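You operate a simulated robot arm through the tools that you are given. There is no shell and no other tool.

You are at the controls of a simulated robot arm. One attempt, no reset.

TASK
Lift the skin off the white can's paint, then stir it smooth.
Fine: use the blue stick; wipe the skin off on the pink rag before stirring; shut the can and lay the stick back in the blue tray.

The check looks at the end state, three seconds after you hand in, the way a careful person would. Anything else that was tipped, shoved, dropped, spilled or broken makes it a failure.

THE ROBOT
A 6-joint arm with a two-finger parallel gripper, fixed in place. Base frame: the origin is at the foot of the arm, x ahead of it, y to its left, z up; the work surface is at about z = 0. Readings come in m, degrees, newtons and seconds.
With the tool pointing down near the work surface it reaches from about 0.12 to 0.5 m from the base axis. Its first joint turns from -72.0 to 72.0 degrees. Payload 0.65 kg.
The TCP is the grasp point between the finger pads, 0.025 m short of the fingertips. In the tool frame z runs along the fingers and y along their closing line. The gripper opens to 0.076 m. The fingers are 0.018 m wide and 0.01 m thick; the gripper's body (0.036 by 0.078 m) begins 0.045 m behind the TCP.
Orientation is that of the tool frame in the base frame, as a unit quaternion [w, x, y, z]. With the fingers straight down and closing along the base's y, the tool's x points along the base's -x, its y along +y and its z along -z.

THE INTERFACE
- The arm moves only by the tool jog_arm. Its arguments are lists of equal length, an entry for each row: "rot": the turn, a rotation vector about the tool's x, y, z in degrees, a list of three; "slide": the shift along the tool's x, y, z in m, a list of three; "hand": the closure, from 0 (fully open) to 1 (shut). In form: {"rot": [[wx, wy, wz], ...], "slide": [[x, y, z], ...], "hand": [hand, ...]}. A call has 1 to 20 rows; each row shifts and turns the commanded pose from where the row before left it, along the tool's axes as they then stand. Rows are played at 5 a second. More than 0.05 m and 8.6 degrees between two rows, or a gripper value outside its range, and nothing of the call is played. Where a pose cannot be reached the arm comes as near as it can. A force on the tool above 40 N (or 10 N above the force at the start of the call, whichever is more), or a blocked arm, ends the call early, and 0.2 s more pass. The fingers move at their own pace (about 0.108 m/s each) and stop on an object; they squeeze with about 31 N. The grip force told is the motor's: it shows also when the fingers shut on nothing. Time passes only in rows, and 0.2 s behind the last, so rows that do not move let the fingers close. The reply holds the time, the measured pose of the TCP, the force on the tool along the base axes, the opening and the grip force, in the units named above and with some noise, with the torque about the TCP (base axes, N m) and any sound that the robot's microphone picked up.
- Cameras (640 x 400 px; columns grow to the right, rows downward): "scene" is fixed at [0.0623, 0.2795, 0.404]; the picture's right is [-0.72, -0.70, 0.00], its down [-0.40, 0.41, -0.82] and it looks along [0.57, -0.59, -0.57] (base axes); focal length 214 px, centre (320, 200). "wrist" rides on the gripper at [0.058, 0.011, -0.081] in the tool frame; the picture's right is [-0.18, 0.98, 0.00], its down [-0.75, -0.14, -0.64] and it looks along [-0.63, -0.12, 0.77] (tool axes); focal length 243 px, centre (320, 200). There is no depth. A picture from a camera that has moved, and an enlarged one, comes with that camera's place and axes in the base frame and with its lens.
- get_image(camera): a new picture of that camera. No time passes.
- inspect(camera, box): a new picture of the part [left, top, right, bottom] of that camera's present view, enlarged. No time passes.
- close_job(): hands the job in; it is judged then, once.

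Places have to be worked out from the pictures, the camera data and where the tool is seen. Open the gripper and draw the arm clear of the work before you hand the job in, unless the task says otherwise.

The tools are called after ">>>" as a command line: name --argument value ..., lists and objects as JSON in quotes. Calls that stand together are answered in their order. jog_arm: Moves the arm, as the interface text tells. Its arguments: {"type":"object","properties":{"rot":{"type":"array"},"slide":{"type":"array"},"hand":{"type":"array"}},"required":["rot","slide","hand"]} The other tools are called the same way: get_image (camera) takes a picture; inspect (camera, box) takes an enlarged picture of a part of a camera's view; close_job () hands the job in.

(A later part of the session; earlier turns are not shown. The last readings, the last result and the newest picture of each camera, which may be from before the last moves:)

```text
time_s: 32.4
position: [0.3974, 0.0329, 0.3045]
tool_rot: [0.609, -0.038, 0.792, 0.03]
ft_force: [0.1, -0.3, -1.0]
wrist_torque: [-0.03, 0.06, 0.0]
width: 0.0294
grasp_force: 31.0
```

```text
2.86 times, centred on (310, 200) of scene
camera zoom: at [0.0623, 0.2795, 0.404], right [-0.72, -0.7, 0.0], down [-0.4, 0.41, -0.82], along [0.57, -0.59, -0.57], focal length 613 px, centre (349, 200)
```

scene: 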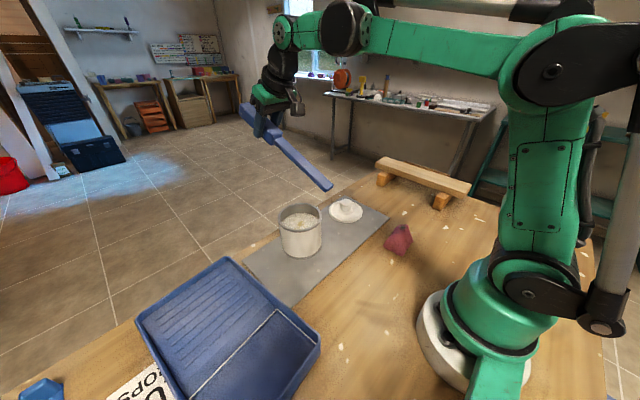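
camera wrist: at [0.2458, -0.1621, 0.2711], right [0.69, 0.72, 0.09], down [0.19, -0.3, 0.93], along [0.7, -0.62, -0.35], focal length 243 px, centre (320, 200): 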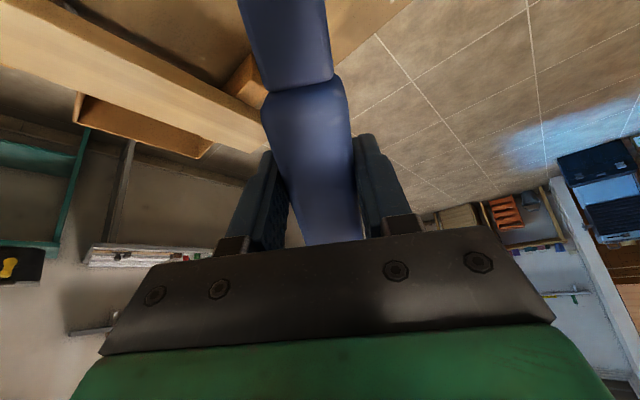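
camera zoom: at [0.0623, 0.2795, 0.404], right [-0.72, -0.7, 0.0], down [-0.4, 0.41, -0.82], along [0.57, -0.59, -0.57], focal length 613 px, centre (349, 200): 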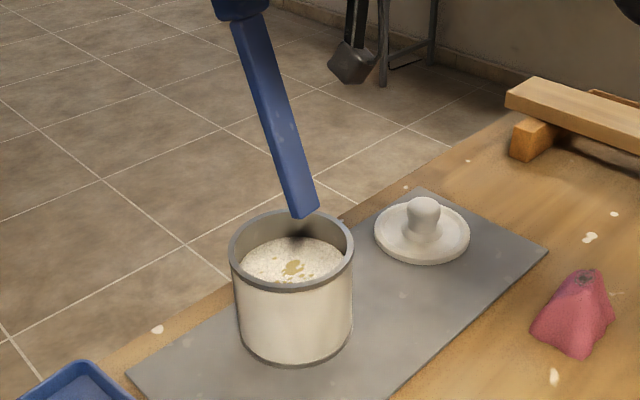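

The tip is at about (0.36, 0.031), over the can's centre. I'll lower it into the paint to about z 0.027.

>>> jog_arm --rot '[[0, 0, 0], [0, 0, 0], [0, 0, 0], [0, 0, 0], [0, 0, 0], [0, 0, 0], [0, 0, 0]]' --slide '[[0.0193, 0.0005, 0.0052], [0.0193, 0.0005, 0.0052], [0.0145, 0.0005, 0.0039], [0.0145, 0.0005, 0.0039], [0.0145, 0, 0.0039], [0.0116, 0, 0.0031], [0, 0, 0]]' --hand '[1, 1, 1, 1, 1, 1, 1]'

>>> inspect --camera "scene" --box '[260, 180, 350, 270]'

```text
time_s: 34.0
position: [0.3981, 0.0376, 0.2075]
tool_rot: [0.608, -0.039, 0.792, 0.03]
ft_force: [-0.5, -0.5, -1.0]
wrist_torque: [0.0, 0.02, -0.01]
width: 0.0296
grasp_force: 30.9
```

```text
4.44 times, centred on (305, 225) of scene
camera zoom: at [0.0623, 0.2795, 0.404], right [-0.72, -0.7, 0.0], down [-0.4, 0.41, -0.82], along [0.57, -0.59, -0.57], focal length 953 px, centre (387, 89)
```

zoom: 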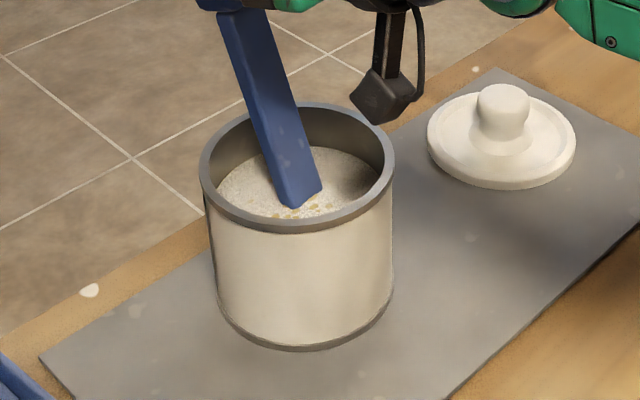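

No contact force; the blade is in the paint's centre. I'll make one slow test circle of 20 mm radius, checking for wall contact.

>>> jog_arm --rot '[[0, 0, 0], [0, 0, 0], [0, 0, 0], [0, 0, 0], [0, 0, 0], [0, 0, 0], [0, 0, 0], [0, 0, 0], [0, 0, 0], [0, 0, 0], [0, 0, 0], [0, 0, 0]]' --slide '[[0.0035, -0.0015, -0.013], [0.0035, -0.0015, -0.013], [-0.001, -0.0118, 0.0037], [-0.0026, -0.0073, 0.0097], [-0.0032, 0, 0.012], [-0.0026, 0.0073, 0.0097], [-0.001, 0.0118, 0.0037], [0.001, 0.0118, -0.0037], [0.0026, 0.0073, -0.0097], [0.0032, 0, -0.012], [0.0026, -0.0073, -0.0097], [0.001, -0.0118, -0.0037]]' --hand '[1, 1, 1, 1, 1, 1, 1, 1, 1, 1, 1, 1]'

>>> inspect --camera "scene" --box '[260, 180, 350, 270]'

```text
time_s: 36.6
position: [0.3727, 0.0303, 0.2049]
tool_rot: [0.608, -0.037, 0.792, 0.028]
ft_force: [0.8, -0.3, -0.9]
wrist_torque: [0.01, -0.01, 0.0]
width: 0.0293
grasp_force: 31.0
```

```text
4.44 times, centred on (305, 225) of scene
camera zoom: at [0.0623, 0.2795, 0.404], right [-0.72, -0.7, 0.0], down [-0.4, 0.41, -0.82], along [0.57, -0.59, -0.57], focal length 953 px, centre (387, 89)
```

zoom: 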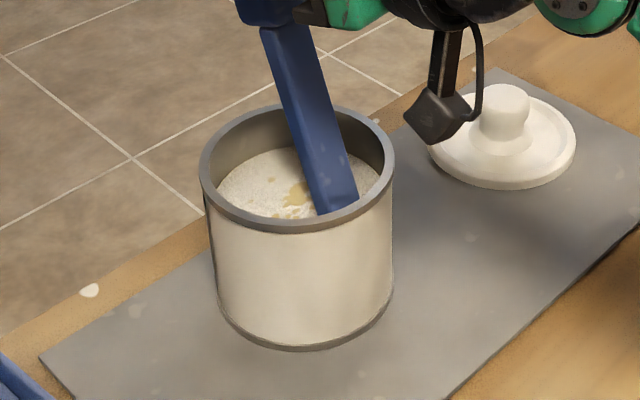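

No wall contact and the can stays put. I'll stir two full circles.

>>> jog_arm --rot '[[0, 0, 0], [0, 0, 0], [0, 0, 0], [0, 0, 0], [0, 0, 0], [0, 0, 0], [0, 0, 0], [0, 0, 0], [0, 0, 0], [0, 0, 0], [0, 0, 0], [0, 0, 0], [0, 0, 0], [0, 0, 0], [0, 0, 0], [0, 0, 0], [0, 0, 0], [0, 0, 0], [0, 0, 0], [0, 0, 0]]' --slide '[[-0.001, -0.0118, 0.0037], [-0.0026, -0.0073, 0.0097], [-0.0032, 0, 0.012], [-0.0026, 0.0073, 0.0097], [-0.001, 0.0118, 0.0037], [0.001, 0.0118, -0.0037], [0.0026, 0.0073, -0.0097], [0.0032, 0, -0.012], [0.0026, -0.0073, -0.0097], [0.001, -0.0118, -0.0037], [-0.001, -0.0118, 0.0037], [-0.0026, -0.0073, 0.0097], [-0.0032, 0, 0.012], [-0.0026, 0.0073, 0.0097], [-0.001, 0.0118, 0.0037], [0.001, 0.0118, -0.0037], [0.0026, 0.0073, -0.0097], [0.0032, 0, -0.012], [0.0026, -0.0073, -0.0097], [0.001, -0.0118, -0.0037]]' --hand '[1, 1, 1, 1, 1, 1, 1, 1, 1, 1, 1, 1, 1, 1, 1, 1, 1, 1, 1, 1]'

>>> inspect --camera "scene" --box '[260, 180, 350, 270]'

```text
time_s: 40.8
position: [0.3714, 0.0312, 0.2066]
tool_rot: [0.607, -0.038, 0.793, 0.029]
ft_force: [0.4, 0.3, -0.4]
wrist_torque: [0.02, 0.03, 0.03]
width: 0.0292
grasp_force: 30.9
```

```text
4.44 times, centred on (305, 225) of scene
camera zoom: at [0.0623, 0.2795, 0.404], right [-0.72, -0.7, 0.0], down [-0.4, 0.41, -0.82], along [0.57, -0.59, -0.57], focal length 953 px, centre (387, 89)
```

zoom: 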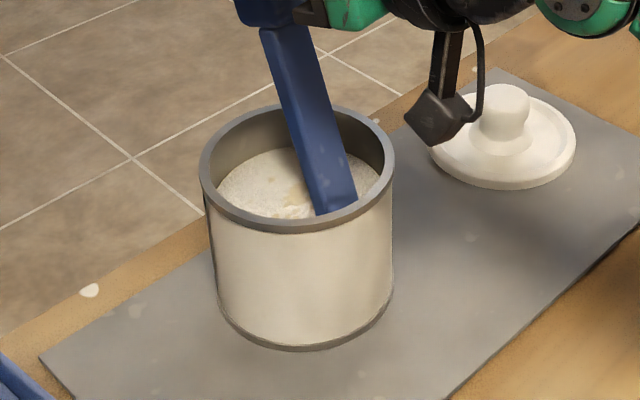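

The tan streaks are fading, so stirring is working. Two more circles.

>>> jog_arm --rot '[[0, 0, 0], [0, 0, 0], [0, 0, 0], [0, 0, 0], [0, 0, 0], [0, 0, 0], [0, 0, 0], [0, 0, 0], [0, 0, 0], [0, 0, 0], [0, 0, 0], [0, 0, 0], [0, 0, 0], [0, 0, 0], [0, 0, 0], [0, 0, 0], [0, 0, 0], [0, 0, 0], [0, 0, 0], [0, 0, 0]]' --slide '[[-0.001, -0.0118, 0.0037], [-0.0026, -0.0073, 0.0097], [-0.0032, 0, 0.012], [-0.0026, 0.0073, 0.0097], [-0.001, 0.0118, 0.0037], [0.001, 0.0118, -0.0037], [0.0026, 0.0073, -0.0097], [0.0032, 0, -0.012], [0.0026, -0.0073, -0.0097], [0.001, -0.0118, -0.0037], [-0.001, -0.0118, 0.0037], [-0.0026, -0.0073, 0.0097], [-0.0032, 0, 0.012], [-0.0026, 0.0073, 0.0097], [-0.001, 0.0118, 0.0037], [0.001, 0.0118, -0.0037], [0.0026, 0.0073, -0.0097], [0.0032, 0, -0.012], [0.0026, -0.0073, -0.0097], [0.001, -0.0118, -0.0037]]' --hand '[1, 1, 1, 1, 1, 1, 1, 1, 1, 1, 1, 1, 1, 1, 1, 1, 1, 1, 1, 1]'

>>> inspect --camera "scene" --box '[260, 180, 350, 270]'

```text
time_s: 45.0
position: [0.3701, 0.0307, 0.2077]
tool_rot: [0.608, -0.037, 0.792, 0.03]
ft_force: [3.6, 4.6, -0.5]
wrist_torque: [0.68, -0.47, -0.16]
width: 0.0293
grasp_force: 30.9
```

```text
4.44 times, centred on (305, 225) of scene
camera zoom: at [0.0623, 0.2795, 0.404], right [-0.72, -0.7, 0.0], down [-0.4, 0.41, -0.82], along [0.57, -0.59, -0.57], focal length 953 px, centre (387, 89)
```

zoom: 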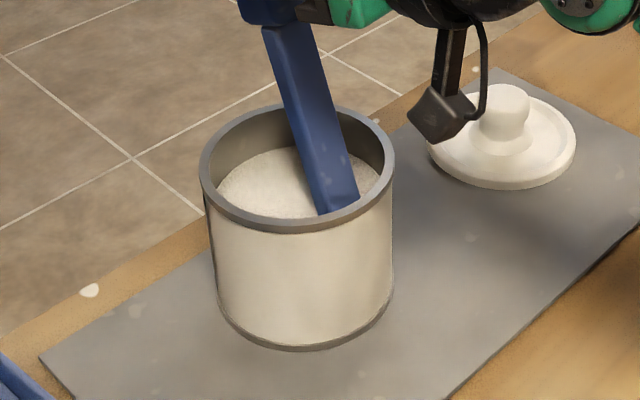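

The paint looks smooth now, but there's about 6 N toward (+x, +y), so the blade touches the near wall. I'll ease it back to the centre and re-read.

>>> jog_arm --rot '[[0, 0, 0], [0, 0, 0], [0, 0, 0]]' --slide '[[-0.0026, 0.0025, 0.0097], [-0.0026, 0.0025, 0.0097], [0, 0, 0]]' --hand '[1, 1, 1]'

>>> inspect --camera "scene" --box '[260, 180, 350, 270]'

>>> get_image --camera "scene"

```text
time_s: 45.8
position: [0.3913, 0.0396, 0.2065]
tool_rot: [0.608, -0.038, 0.792, 0.029]
ft_force: [0.4, -0.3, -1.2]
wrist_torque: [0.02, 0.01, 0.0]
width: 0.0292
grasp_force: 30.9
```

```text
4.44 times, centred on (305, 225) of scene
camera zoom: at [0.0623, 0.2795, 0.404], right [-0.72, -0.7, 0.0], down [-0.4, 0.41, -0.82], along [0.57, -0.59, -0.57], focal length 953 px, centre (387, 89)
```

zoom: 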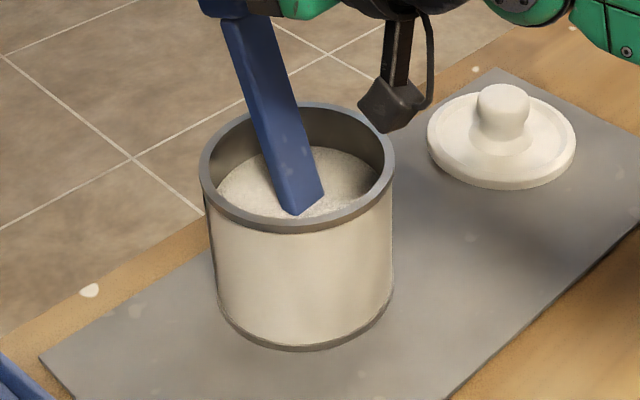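

```text
taken
```

scene: 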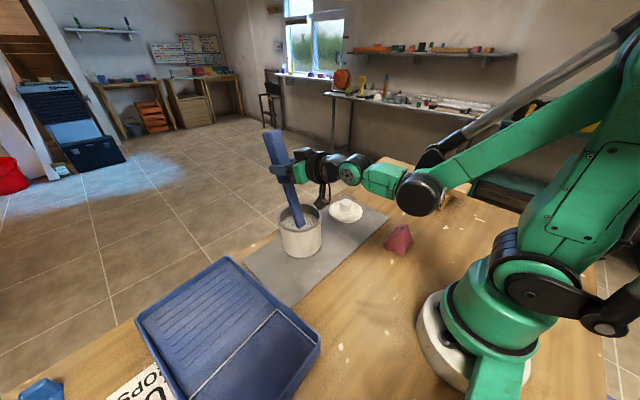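

The can hasn't moved and the force is gone. I'll do two more, smaller circles (14 mm) to make sure it is smooth.

>>> jog_arm --rot '[[0, 0, 0], [0, 0, 0], [0, 0, 0], [0, 0, 0], [0, 0, 0], [0, 0, 0], [0, 0, 0], [0, 0, 0], [0, 0, 0], [0, 0, 0], [0, 0, 0], [0, 0, 0], [0, 0, 0], [0, 0, 0], [0, 0, 0], [0, 0, 0], [0, 0, 0]]' --slide '[[0.0028, -0.003, -0.0105], [-0.0007, -0.0082, 0.0026], [-0.0018, -0.0051, 0.0068], [-0.0022, 0, 0.0084], [-0.0018, 0.0051, 0.0068], [-0.0007, 0.0082, 0.0026], [0.0007, 0.0082, -0.0026], [0.0018, 0.0051, -0.0068], [0.0022, 0, -0.0084], [0.0018, -0.0051, -0.0068], [0.0007, -0.0082, -0.0026], [-0.0007, -0.0082, 0.0026], [-0.0018, -0.0051, 0.0068], [-0.0022, 0, 0.0084], [-0.0018, 0.0051, 0.0068], [-0.0007, 0.0082, 0.0026], [0.0018, 0, -0.0068]]' --hand '[1, 1, 1, 1, 1, 1, 1, 1, 1, 1, 1, 1, 1, 1, 1, 1, 1]'

>>> inspect --camera "scene" --box '[260, 180, 350, 270]'

```text
time_s: 49.4
position: [0.4019, 0.0375, 0.2071]
tool_rot: [0.608, -0.036, 0.792, 0.028]
ft_force: [0.5, -0.3, -1.5]
wrist_torque: [-0.01, 0.0, 0.03]
width: 0.0294
grasp_force: 30.9
```

```text
4.44 times, centred on (305, 225) of scene
camera zoom: at [0.0623, 0.2795, 0.404], right [-0.72, -0.7, 0.0], down [-0.4, 0.41, -0.82], along [0.57, -0.59, -0.57], focal length 953 px, centre (387, 89)
```

zoom: 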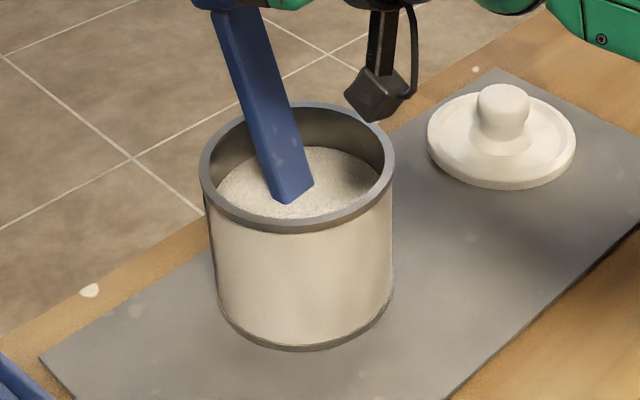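

The surface looks even with no streaks. I'll lift the stick slowly straight up and let it drip over the can, then check the surface.

>>> jog_arm --rot '[[0, 0, 0], [0, 0, 0], [0, 0, 0], [0, 0, 0], [0, 0, 0], [0, 0, 0], [0, 0, 0], [0, 0, 0], [0, 0, 0], [0, 0, 0], [0, 0, 0], [0, 0, 0], [0, 0, 0], [0, 0, 0]]' --slide '[[-0.0116, 0, -0.0031], [-0.0116, 0, -0.0031], [-0.0116, 0, -0.0031], [-0.0116, 0, -0.0031], [-0.0116, 0, -0.0031], [-0.0116, 0, -0.0031], [-0.0116, 0, -0.0031], [-0.0116, 0, -0.0031], [0, 0, 0], [0, 0, 0], [0, 0, 0], [0, 0, 0], [0, 0, 0], [0, 0, 0]]' --hand '[1, 1, 1, 1, 1, 1, 1, 1, 1, 1, 1, 1, 1, 1]'

>>> inspect --camera "scene" --box '[250, 150, 360, 270]'

```text
time_s: 52.4
position: [0.4007, 0.0361, 0.3049]
tool_rot: [0.608, -0.037, 0.792, 0.028]
ft_force: [0.0, -0.7, -0.9]
wrist_torque: [0.02, 0.0, -0.04]
width: 0.0294
grasp_force: 30.7
```

```text
3.33 times, centred on (305, 210) of scene
camera zoom: at [0.0623, 0.2795, 0.404], right [-0.72, -0.7, 0.0], down [-0.4, 0.41, -0.82], along [0.57, -0.59, -0.57], focal length 715 px, centre (370, 167)
```

zoom: 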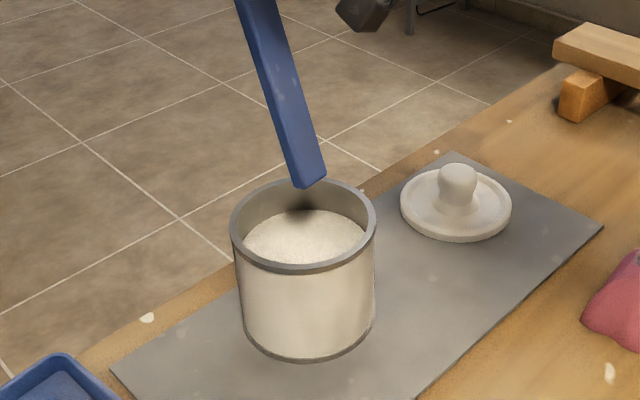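

The paint is smooth and the stick isn't dripping. I'll carry the stick back over the tray and lay it toward its original slope.

>>> jog_arm --rot '[[0, 0, 0], [0, 0, 0], [0, 0, 0], [0, 0, 0], [0, 0, 0], [0, 0, 0], [0, 7.75, 0], [0, 7.75, 0], [0, 7.75, 0], [0, 7.75, 0], [0, 7.75, 0], [0, 7.75, 0], [0, 7.75, 0], [0, 7.75, 0], [0, 0, 0]]' --slide '[[0.0012, 0.0385, -0.0068], [0.0012, 0.0385, -0.0068], [0.0012, 0.0385, -0.0068], [0.0012, 0.0385, -0.0068], [0.0012, 0.0385, -0.0068], [0.0012, 0.0385, -0.0068], [0.0077, 0, 0.0021], [0.0074, 0, 0.0031], [0.0069, 0, 0.0041], [0.0063, 0, 0.005], [0.0056, 0, 0.0058], [0.0047, 0, 0.0065], [0.0038, 0, 0.007], [0.0028, 0, 0.0075], [0, 0, 0]]' --hand '[1, 1, 1, 1, 1, 1, 1, 1, 1, 1, 1, 1, 1, 1, 1]'

>>> get_image --camera "scene"

>>> get_image --camera "wrist"

```text
time_s: 55.6
position: [0.3381, 0.2611, 0.2426]
tool_rot: [0.112, -0.048, 0.993, 0.005]
ft_force: [0.9, 0.3, 0.0]
wrist_torque: [-0.01, 0.01, -0.03]
width: 0.0295
grasp_force: 31.3
```

```text
taken
```

scene: 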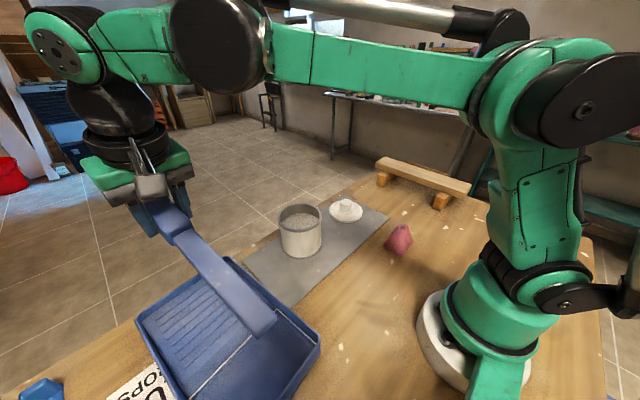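

```text
taken
camera wrist: at [0.2626, 0.2651, 0.3088], right [0.08, 1.0, 0.04], down [0.6, -0.08, 0.79], along [0.79, -0.04, -0.61], focal length 243 px, centre (320, 200)
```

wrist: 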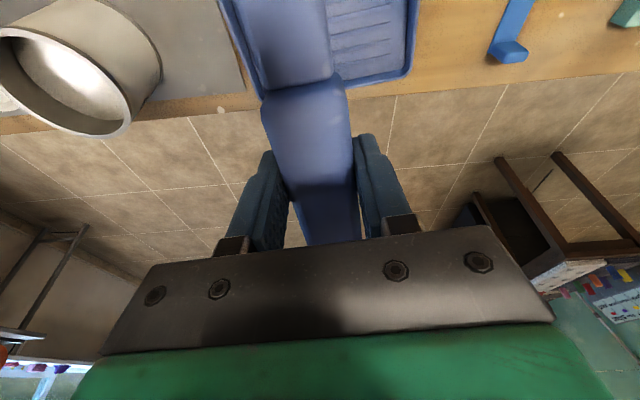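

The stick is back above its place in the tray. I'll lower it to its original pose, slowing at the end.

>>> jog_arm --rot '[[0, 0, 0], [0, 0, 0], [0, 0, 0], [0, 0, 0], [0, 0, 0], [0, 0, 0], [0, 0, 0], [0, 0, 0]]' --slide '[[0.0068, 0.0019, 0.036], [0.0068, 0.0019, 0.036], [0.0068, 0.0019, 0.036], [0.0068, 0.0019, 0.036], [0.0025, 0, 0.0125], [0.0022, 0, 0.011], [0.0014, 0, 0.007], [0, 0, 0]]' --hand '[1, 1, 1, 1, 1, 1, 1, 1]'

>>> get_image --camera "scene"

>>> get_image --camera "wrist"

```text
time_s: 57.4
position: [0.3425, 0.2688, 0.0655]
tool_rot: [0.114, -0.047, 0.992, 0.006]
ft_force: [-6.2, -0.4, 14.0]
wrist_torque: [0.11, -0.81, -0.02]
width: 0.0294
grasp_force: 30.8
```

```text
taken
```

scene: 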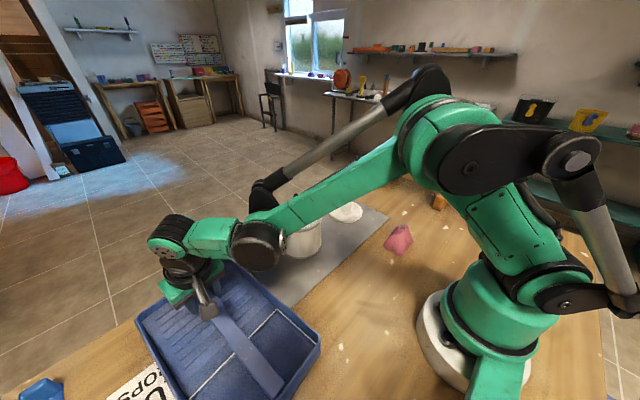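

```text
taken
camera wrist: at [0.267, 0.2723, 0.1308], right [0.08, 1.0, 0.04], down [0.6, -0.08, 0.8], along [0.8, -0.04, -0.6], focal length 243 px, centre (320, 200)
```

wrist: 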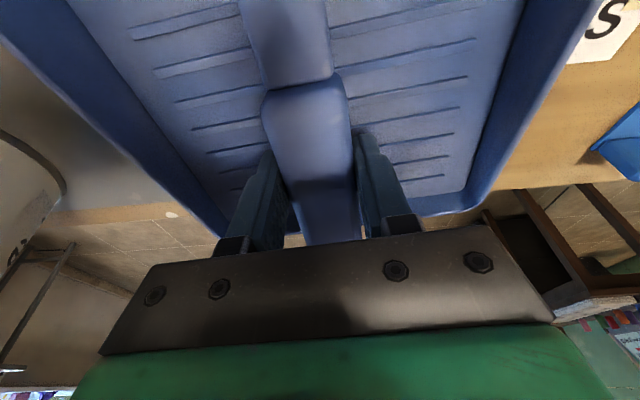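

The handle is bearing on the far rim (14 N) a few millimetres early; the tray hasn't moved. I'll raise 2.5 mm to take off the load and re-read.

>>> jog_arm --rot '[[0, 0, 0], [0, 0, 0]]' --slide '[[-0.0006, 0, -0.0025], [0, 0, 0]]' --hand '[1, 1]'

>>> inspect --camera "scene" --box '[120, 240, 340, 400]'

```text
time_s: 58.0
position: [0.3436, 0.2694, 0.0685]
tool_rot: [0.114, -0.048, 0.992, 0.005]
ft_force: [-0.1, -0.2, -1.2]
wrist_torque: [0.01, -0.05, -0.04]
width: 0.0295
grasp_force: 30.9
```

```text
2.50 times, centred on (230, 320) of scene
camera zoom: at [0.0623, 0.2795, 0.404], right [-0.72, -0.7, 0.0], down [-0.4, 0.41, -0.82], along [0.57, -0.59, -0.57], focal length 536 px, centre (545, -100)
```

zoom: 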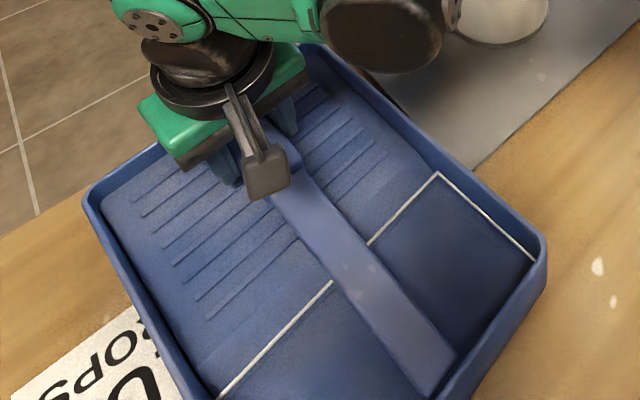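

The load is off; the tip hangs a few mm above the tray floor. I'll pitch the tip down 2° and lower slightly before releasing.

>>> jog_arm --rot '[[0, -1, 0], [0, -1, 0], [0, 0, 0], [0, 0, 0]]' --slide '[[0, 0, 0], [0, 0, 0], [0.0004, 0, 0.0018], [0, 0, 0]]' --hand '[1, 1, 1, 1]'

>>> inspect --camera "scene" --box '[120, 240, 340, 400]'

```text
time_s: 59.0
position: [0.3439, 0.2707, 0.0656]
tool_rot: [0.13, -0.048, 0.99, 0.006]
ft_force: [0.9, 0.1, -0.4]
wrist_torque: [0.0, 0.01, 0.0]
width: 0.0294
grasp_force: 31.0
```

```text
2.50 times, centred on (230, 320) of scene
camera zoom: at [0.0623, 0.2795, 0.404], right [-0.72, -0.7, 0.0], down [-0.4, 0.41, -0.82], along [0.57, -0.59, -0.57], focal length 536 px, centre (545, -100)
```

zoom: 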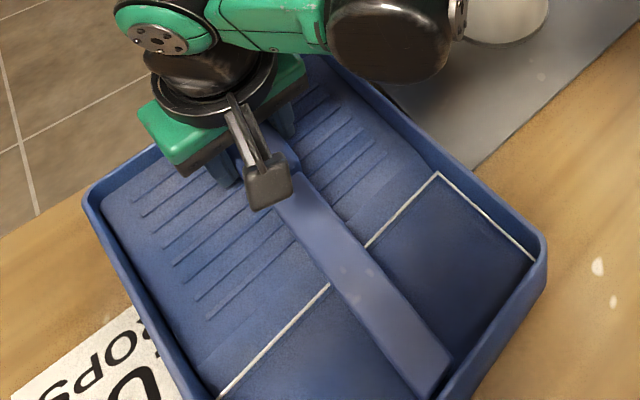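

No contact yet. I'll pitch 1° more and go down another 1.5 mm until the stick is just resting.

>>> jog_arm --rot '[[0, -1, 0], [0, 0, 0], [0, 0, 0]]' --slide '[[0, 0, 0], [0.0004, 0, 0.0015], [0, 0, 0]]' --hand '[1, 1, 1]'

```text
time_s: 59.8
position: [0.3447, 0.27, 0.0643]
tool_rot: [0.139, -0.048, 0.989, 0.007]
ft_force: [1.7, 0.3, 4.9]
wrist_torque: [-0.07, 0.72, -0.02]
width: 0.0297
grasp_force: 31.0
```

The tip now rests on the tray floor (about 5 N at the tip) and the handle is just above the rim. I'll open the gripper and withdraw along the tool axis.

>>> jog_arm --rot '[[0, 0, 0], [0, 0, 0], [0, 0, 0], [0, 0, 0], [0, 0, 0], [0, 0, 0], [0, 0, 0], [0, 0, 0]]' --slide '[[0, 0, 0], [0, 0, 0], [0, 0, 0], [0, 0, -0.015], [0, 0, -0.03], [0, 0, -0.04], [0, 0, -0.04], [0, 0, 0]]' --hand '[0.5, 0, 0, 0, 0, 0, 0, 0]'

>>> get_image --camera "scene"

>>> get_image --camera "wrist"

```text
time_s: 61.6
position: [0.3108, 0.2651, 0.1854]
tool_rot: [0.14, -0.047, 0.989, 0.007]
ft_force: [-0.1, -0.7, -1.0]
wrist_torque: [0.03, -0.01, -0.04]
width: 0.0758
grasp_force: 0.0
```

```text
taken
```

scene: 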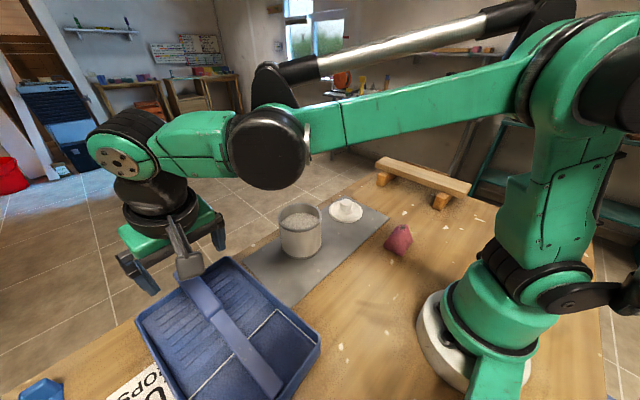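

```text
taken
camera wrist: at [0.2308, 0.2689, 0.2477], right [0.08, 1.0, 0.05], down [0.56, -0.09, 0.83], along [0.83, -0.04, -0.56], focal length 243 px, centre (320, 200)
```

wrist: 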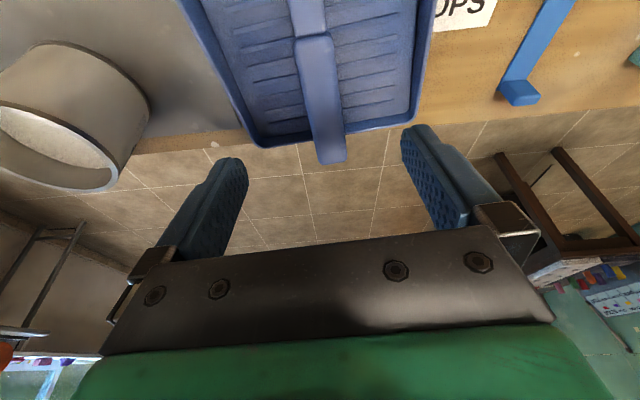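

The stick lies in the tray as it was found. Next is the lid, at about (0.359, -0.142) with its knob top near z 0.045; I'll level the hand and move above it for a closer look.

>>> jog_arm --rot '[[0, 8, 0], [0, 8, 0], [0, 0, 0], [0, 0, 0], [0, 0, 0], [0, 0, 0], [0, 0, 0], [0, 0, 0], [0, 0, 0], [0, 0, 0], [0, 0, 0], [0, 0, 0], [0, 0, 0]]' --slide '[[0, 0, -0.018], [0, 0, -0.018], [0.0015, -0.0405, 0], [0.0015, -0.0405, 0], [0.0015, -0.0405, 0], [0.0015, -0.0405, 0], [0.0015, -0.0405, 0], [0.0015, -0.0405, 0], [0.0015, -0.0405, 0], [0.0015, -0.0405, 0], [0.0015, -0.0405, 0], [0.0015, -0.0405, 0], [0, 0, 0]]' --hand '[0, 0, 0, 0, 0, 0, 0, 0, 0, 0, 0, 0, 0]'

>>> get_image --camera "wrist"

>>> get_image --camera "scene"

```text
time_s: 64.4
position: [0.3267, -0.1392, 0.2171]
tool_rot: [0.001, -0.048, 0.999, 0.001]
ft_force: [-0.4, -0.2, -0.3]
wrist_torque: [-0.03, -0.02, -0.01]
width: 0.076
grasp_force: 0.0
```

```text
taken
camera wrist: at [0.2673, -0.1341, 0.2983], right [0.09, 1.0, 0.0], down [0.76, -0.07, 0.64], along [0.64, -0.06, -0.77], focal length 243 px, centre (320, 200)
```

wrist: 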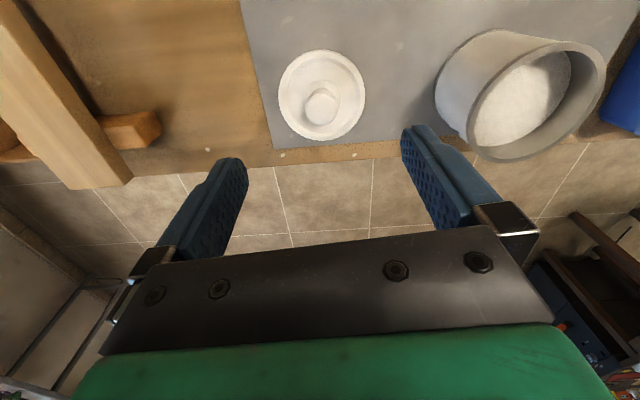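

```text
taken
```

scene: 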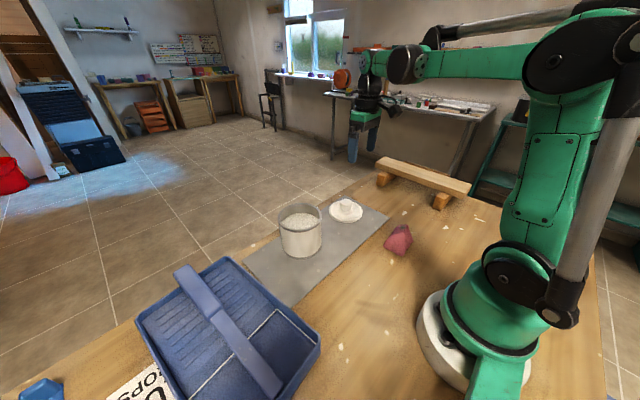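

>>> inspect --camera "wrist" --box '[250, 30, 400, 150]'

>>> inspect --camera "wrist" --box '[420, 10, 620, 175]'

>>> inspect --camera "scene" --box '[310, 180, 380, 230]'

```text
3.33 times, centred on (325, 90) of wrist
camera zoom: at [0.2673, -0.1341, 0.2983], right [0.09, 1.0, 0.0], down [0.76, -0.07, 0.64], along [0.64, -0.06, -0.77], focal length 809 px, centre (303, 567)
```

zoom: 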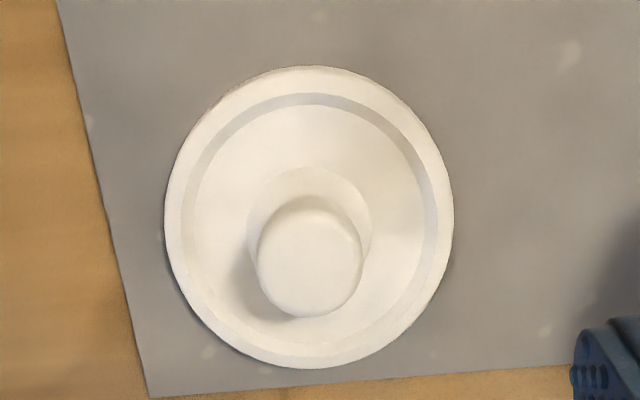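

```text
2.42 times, centred on (520, 92) of wrist
camera zoom: at [0.2673, -0.1341, 0.2983], right [0.09, 1.0, 0.0], down [0.76, -0.07, 0.64], along [0.64, -0.06, -0.77], focal length 588 px, centre (-165, 461)
```

zoom: 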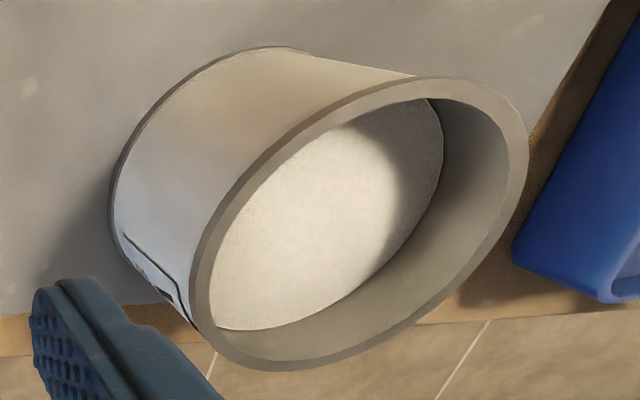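

```text
8.00 times, centred on (345, 205) of scene
camera zoom: at [0.0623, 0.2795, 0.404], right [-0.72, -0.7, 0.0], down [-0.4, 0.41, -0.82], along [0.57, -0.59, -0.57], focal length 1716 px, centre (120, 160)
```

zoom: 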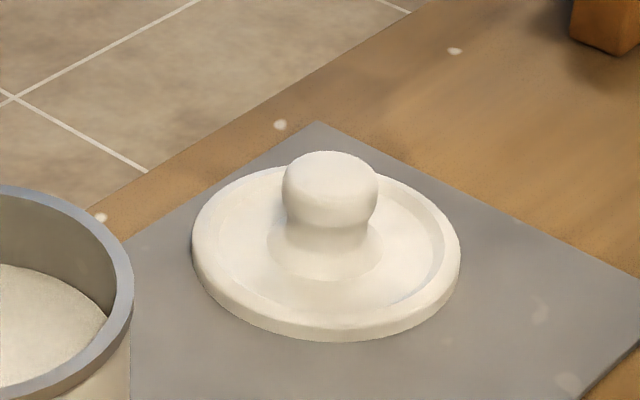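

The paint is smooth with no specks. The lid is at about (0.354, -0.140) by the wrist camera, with knob top z about 0.045. To get the can–lid offset accurately I'll shift the camera to view the can rim from the same relative pose, 0.08 m higher.

>>> jog_arm --rot '[[0, 0, 0], [0, 0, 0], [0, 0, 0], [0, 0, 0], [0, 0, 0], [0, 0, 0]]' --slide '[[-0.004, 0.0352, -0.016], [-0.004, 0.0352, -0.016], [-0.004, 0.0352, -0.016], [-0.004, 0.0352, -0.016], [-0.004, 0.0352, -0.016], [0, 0, 0]]' --hand '[0, 0, 0, 0, 0, 0]'

>>> inspect --camera "wrist" --box '[250, 30, 400, 150]'

>>> get_image --camera "wrist"

```text
time_s: 65.8
position: [0.3281, 0.0402, 0.2967]
tool_rot: [-0.001, -0.048, 0.999, 0.001]
ft_force: [-0.9, 1.2, 0.3]
wrist_torque: [0.02, 0.02, 0.0]
width: 0.0756
grasp_force: 0.0
```

```text
3.33 times, centred on (325, 90) of wrist
camera zoom: at [0.2679, 0.0444, 0.377], right [0.09, 1.0, 0.0], down [0.76, -0.07, 0.64], along [0.64, -0.06, -0.77], focal length 809 px, centre (303, 567)
```

zoom: 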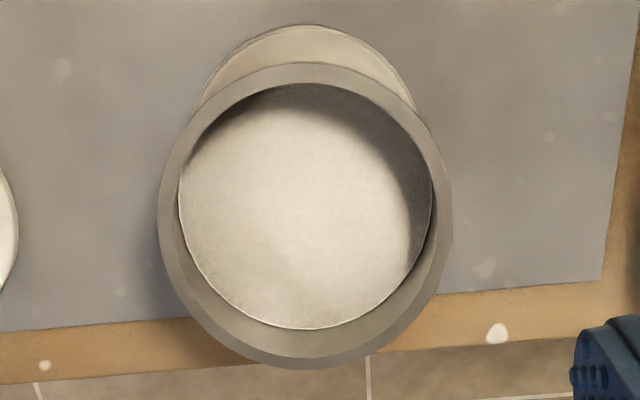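

```text
taken
camera wrist: at [0.2679, 0.0444, 0.377], right [0.09, 1.0, 0.0], down [0.76, -0.07, 0.64], along [0.64, -0.06, -0.77], focal length 243 px, centre (320, 200)
```

wrist: 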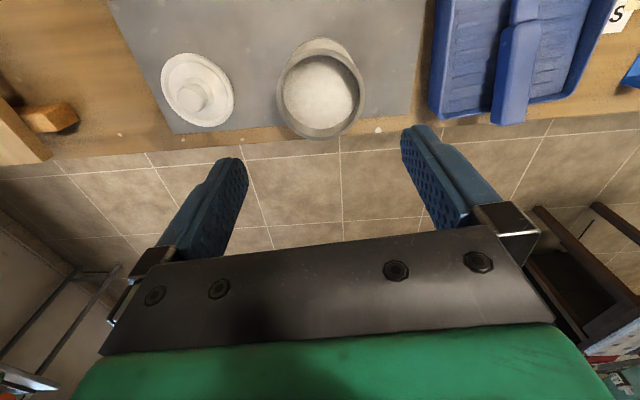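

In matching views the rim centre is only ~1 mm off the lid's position, giving a can–lid offset of about (0.003, 0.176). Now I'll go back above the lid's knob at z 0.12 and verify alignment.

>>> jog_arm --rot '[[0, 0, 0], [0, 0, 0], [0, 0, 0], [0, 0, 0], [0, 0, 0], [0, 0, 0], [0, 0, 0]]' --slide '[[-0.0012, -0.0299, 0.0295], [-0.0012, -0.0299, 0.0295], [-0.0012, -0.0299, 0.0295], [-0.0012, -0.0299, 0.0295], [-0.0012, -0.0298, 0.0295], [-0.0011, -0.0298, 0.0295], [0, 0, 0]]' --hand '[0, 0, 0, 0, 0, 0, 0]'

>>> get_image --camera "wrist"

>>> inspect --camera "scene" --box '[290, 130, 400, 240]'

```text
time_s: 67.4
position: [0.3501, -0.1387, 0.1203]
tool_rot: [0.001, -0.047, 0.999, 0.0]
ft_force: [-0.1, -0.8, -0.1]
wrist_torque: [0.01, 0.01, 0.03]
width: 0.076
grasp_force: 0.0
```

```text
taken
camera wrist: at [0.2926, -0.1341, 0.2016], right [0.09, 1.0, 0.0], down [0.76, -0.07, 0.64], along [0.64, -0.06, -0.77], focal length 243 px, centre (320, 200)
```

wrist: 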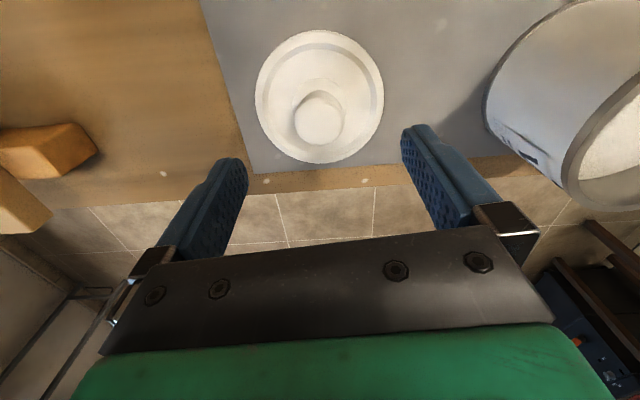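

```text
3.64 times, centred on (345, 185) of scene
camera zoom: at [0.0623, 0.2795, 0.404], right [-0.72, -0.7, 0.0], down [-0.4, 0.41, -0.82], along [0.57, -0.59, -0.57], focal length 780 px, centre (229, 254)
```

zoom: 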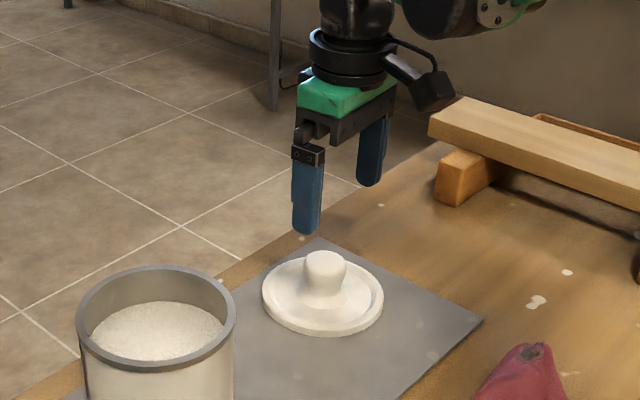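

The knob is within 2 mm of the finger midline at about (0.352, -0.140). I'll lower with the fingers open to z 0.038.

>>> jog_arm --rot '[[0, 0, 0], [0, 0, 0], [0, 0, 0], [0, 0, 0], [0, 0, 0]]' --slide '[[-0.0018, -0.0015, 0.03], [0, 0, 0.03], [0, 0, 0.014], [0, 0, 0.008], [0, 0, 0]]' --hand '[0, 0, 0, 0, 0]'

>>> get_image --camera "wrist"

>>> inspect --camera "scene" --box '[300, 150, 400, 240]'

```text
time_s: 68.6
position: [0.3559, -0.1399, 0.0408]
tool_rot: [0.0, -0.048, 0.999, 0.0]
ft_force: [-0.2, 0.5, 0.4]
wrist_torque: [0.01, 0.0, 0.02]
width: 0.076
grasp_force: 0.2
```

```text
taken
camera wrist: at [0.2959, -0.1357, 0.122], right [0.09, 1.0, 0.0], down [0.76, -0.07, 0.64], along [0.64, -0.06, -0.77], focal length 243 px, centre (320, 200)
```

wrist: 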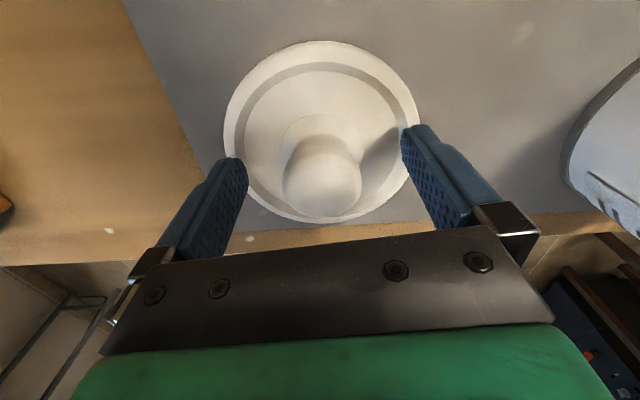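

```text
4.44 times, centred on (350, 195) of scene
camera zoom: at [0.0623, 0.2795, 0.404], right [-0.72, -0.7, 0.0], down [-0.4, 0.41, -0.82], along [0.57, -0.59, -0.57], focal length 953 px, centre (187, 222)
```

zoom: 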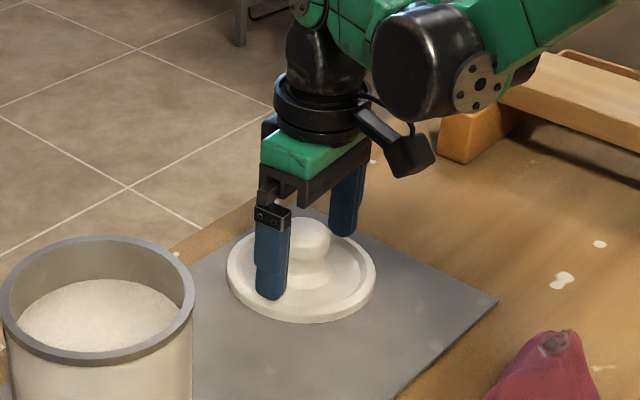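

The fingers straddle the knob well. I'll nudge 2 mm back in x and close on the knob.

>>> jog_arm --rot '[[0, 0, 0], [0, 0, 0], [0, 0, 0], [0, 0, 0], [0, 0, 0], [0, 0, 0]]' --slide '[[0.002, 0, 0.002], [0, 0, 0], [0, 0, 0], [0, 0, 0], [0, 0, 0], [0, 0, 0]]' --hand '[0, 0.3, 0.5, 0.7, 1, 1]'

>>> get_image --camera "wrist"

```text
time_s: 70.0
position: [0.3535, -0.1415, 0.0386]
tool_rot: [-0.001, -0.048, 0.999, -0.001]
ft_force: [0.2, 0.0, 0.3]
wrist_torque: [-0.03, 0.01, -0.01]
width: 0.0327
grasp_force: 30.9
```

```text
taken
camera wrist: at [0.2939, -0.1361, 0.1196], right [0.09, 1.0, 0.0], down [0.76, -0.07, 0.64], along [0.64, -0.06, -0.77], focal length 243 px, centre (320, 200)
```

wrist: 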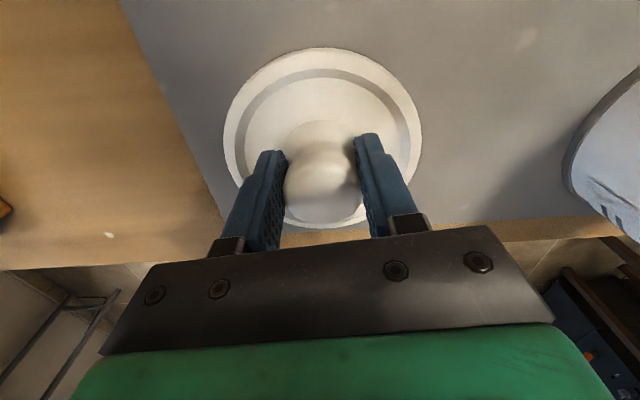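

The knob is gripped (width 0.033 m). I'll lift the lid straight up 0.15 m.

>>> jog_arm --rot '[[0, 0, 0], [0, 0, 0], [0, 0, 0], [0, 0, 0], [0, 0, 0], [0, 0, 0], [0, 0, 0]]' --slide '[[0, 0, -0.01], [0, 0, -0.02], [0, 0, -0.03], [0, 0, -0.03], [0, 0, -0.03], [0, 0, -0.03], [0, 0, 0]]' --hand '[1, 1, 1, 1, 1, 1, 1]'

>>> get_image --camera "scene"

>>> get_image --camera "wrist"

```text
time_s: 71.6
position: [0.3564, -0.1389, 0.1918]
tool_rot: [0.0, -0.048, 0.999, 0.0]
ft_force: [-0.5, 1.0, -0.7]
wrist_torque: [0.01, 0.01, -0.01]
width: 0.0325
grasp_force: 30.8
```

```text
taken
```

scene: 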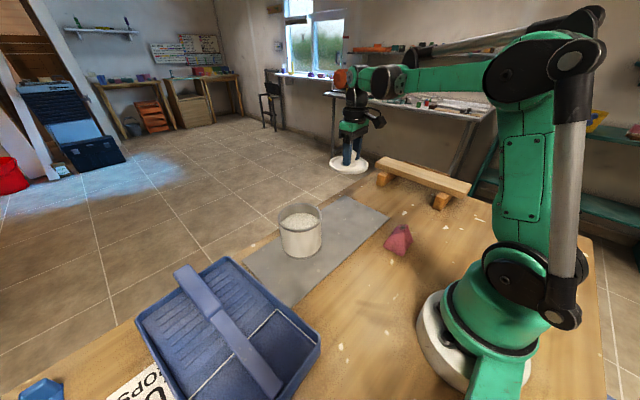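

```text
taken
camera wrist: at [0.2966, -0.1351, 0.2723], right [0.09, 1.0, 0.0], down [0.76, -0.07, 0.64], along [0.64, -0.06, -0.77], focal length 243 px, centre (320, 200)
```

wrist: 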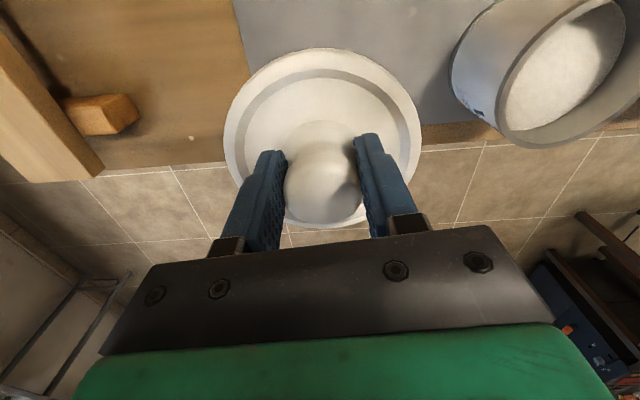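

The lid is lifted level. I'll move it over the can by the measured offset (0.003, 0.177).

>>> jog_arm --rot '[[0, 0, 0], [0, 0, 0], [0, 0, 0], [0, 0, 0], [0, 0, 0], [0, 0, 0], [0, 0, 0]]' --slide '[[-0.0033, 0.0294, 0], [-0.0033, 0.0294, 0], [-0.0033, 0.0294, 0], [-0.0033, 0.0293, 0], [-0.0034, 0.0293, 0], [-0.0034, 0.0293, 0], [0, 0, 0]]' --hand '[1, 1, 1, 1, 1, 1, 1]'

>>> inspect --camera "scene" --box '[250, 130, 360, 270]'

>>> get_image --camera "wrist"

```text
time_s: 73.2
position: [0.3559, 0.0379, 0.1906]
tool_rot: [0.0, -0.048, 0.999, 0.0]
ft_force: [0.3, 0.2, -0.9]
wrist_torque: [-0.04, -0.04, -0.01]
width: 0.0327
grasp_force: 31.4
```

```text
2.86 times, centred on (305, 200) of scene
camera zoom: at [0.0623, 0.2795, 0.404], right [-0.72, -0.7, 0.0], down [-0.4, 0.41, -0.82], along [0.57, -0.59, -0.57], focal length 613 px, centre (363, 200)
```

zoom: 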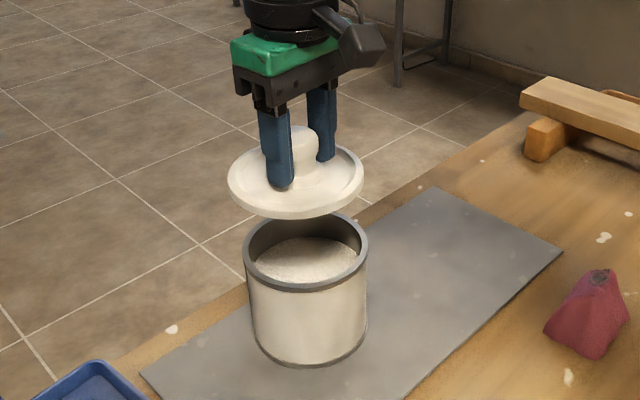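

```text
taken
camera wrist: at [0.2955, 0.0428, 0.2707], right [0.09, 1.0, 0.0], down [0.76, -0.07, 0.64], along [0.64, -0.06, -0.77], focal length 243 px, centre (320, 200)
```

wrist: 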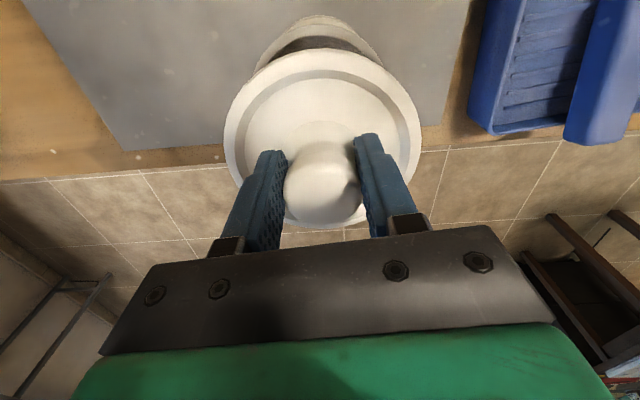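

The lid is over the can. I'll lower it to about 1 cm above the rim and check the alignment.

>>> jog_arm --rot '[[0, 0, 0], [0, 0, 0], [0, 0, 0], [0, 0, 0]]' --slide '[[0, 0, 0.02], [0, 0, 0.02], [0, 0, 0.008], [0, 0, 0]]' --hand '[1, 1, 1, 1]'

>>> inspect --camera "scene" --box '[260, 180, 350, 270]'

>>> inspect --camera "wrist" --box '[200, 20, 440, 240]'

```text
time_s: 74.2
position: [0.3567, 0.0349, 0.1417]
tool_rot: [0.0, -0.048, 0.999, 0.0]
ft_force: [-0.3, -0.7, -0.3]
wrist_torque: [0.0, 0.0, -0.02]
width: 0.0326
grasp_force: 31.0
```

```text
4.44 times, centred on (305, 225) of scene
camera zoom: at [0.0623, 0.2795, 0.404], right [-0.72, -0.7, 0.0], down [-0.4, 0.41, -0.82], along [0.57, -0.59, -0.57], focal length 953 px, centre (387, 89)
```

zoom: 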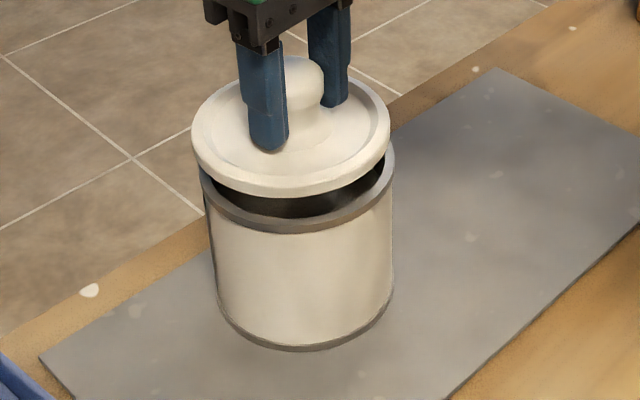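

```text
1.82 times, centred on (320, 130) of wrist
camera zoom: at [0.2969, 0.04, 0.2227], right [0.09, 1.0, 0.0], down [0.76, -0.07, 0.64], along [0.64, -0.06, -0.77], focal length 441 px, centre (320, 327)
```

zoom: 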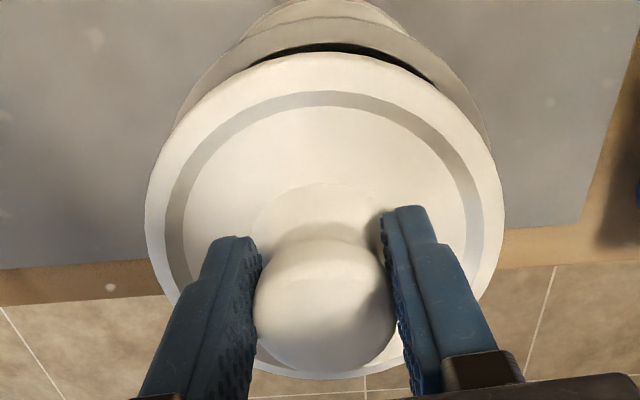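

The lid is aligned within about 2 mm. I'll lower a further 8 mm and check again.

>>> jog_arm --rot '[[0, 0, 0], [0, 0, 0], [0, 0, 0]]' --slide '[[0, 0, 0.004], [0, 0, 0.004], [0, 0, 0]]' --hand '[1, 1, 1]'

>>> inspect --camera "scene" --box '[260, 180, 350, 270]'

>>> inspect --camera "wrist" --box '[200, 20, 440, 240]'

```text
time_s: 75.0
position: [0.3568, 0.0363, 0.133]
tool_rot: [0.0, -0.048, 0.999, 0.0]
ft_force: [0.1, 0.2, 0.0]
wrist_torque: [0.0, 0.0, 0.02]
width: 0.0322
grasp_force: 31.3
```

```text
4.44 times, centred on (305, 225) of scene
camera zoom: at [0.0623, 0.2795, 0.404], right [-0.72, -0.7, 0.0], down [-0.4, 0.41, -0.82], along [0.57, -0.59, -0.57], focal length 953 px, centre (387, 89)
```

zoom: 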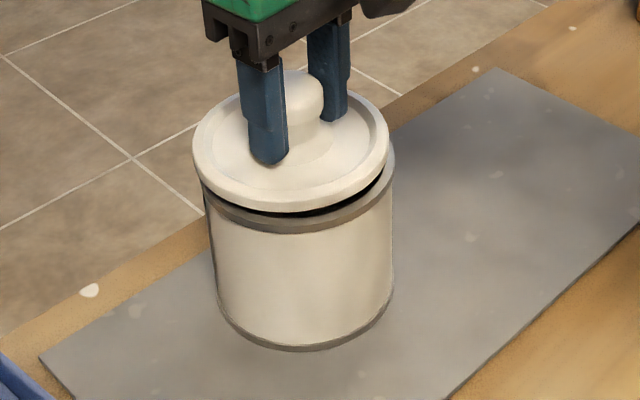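

```text
1.82 times, centred on (320, 130) of wrist
camera zoom: at [0.2968, 0.0407, 0.2143], right [0.09, 1.0, 0.0], down [0.76, -0.07, 0.64], along [0.64, -0.06, -0.77], focal length 441 px, centre (320, 327)
```

zoom: 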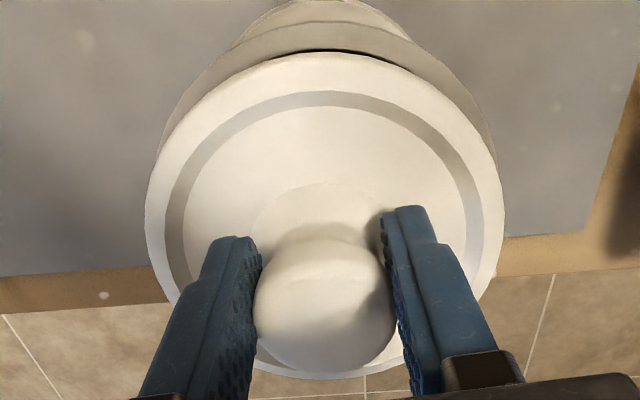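

Both views suggest the lid sits about 2 mm too far in +x. I'll correct by (-0.002, -0.001) and lower in small steps until contact.

>>> jog_arm --rot '[[0, 0, 0], [0, 0, 0], [0, 0, 0], [0, 0, 0]]' --slide '[[0.0021, -0.0006, 0], [0, 0, 0.002], [0, 0, 0.002], [0, 0, 0]]' --hand '[1, 1, 1, 1]'

>>> inspect --camera "scene" --box '[260, 180, 350, 270]'

```text
time_s: 76.0
position: [0.356, 0.0359, 0.1293]
tool_rot: [0.0, -0.049, 0.999, -0.001]
ft_force: [0.3, -1.0, -1.3]
wrist_torque: [0.0, -0.03, -0.01]
width: 0.0327
grasp_force: 30.6
```

```text
4.44 times, centred on (305, 225) of scene
camera zoom: at [0.0623, 0.2795, 0.404], right [-0.72, -0.7, 0.0], down [-0.4, 0.41, -0.82], along [0.57, -0.59, -0.57], focal length 953 px, centre (387, 89)
```

zoom: 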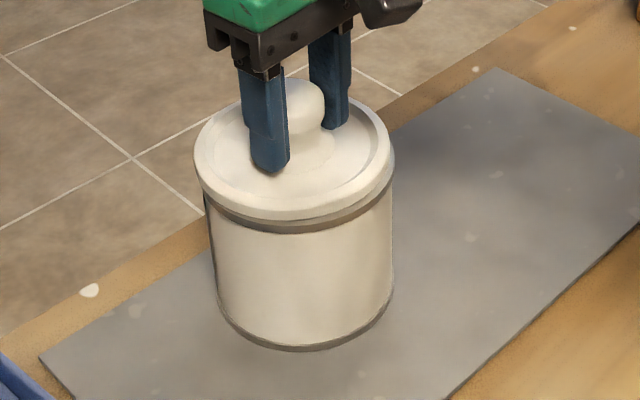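

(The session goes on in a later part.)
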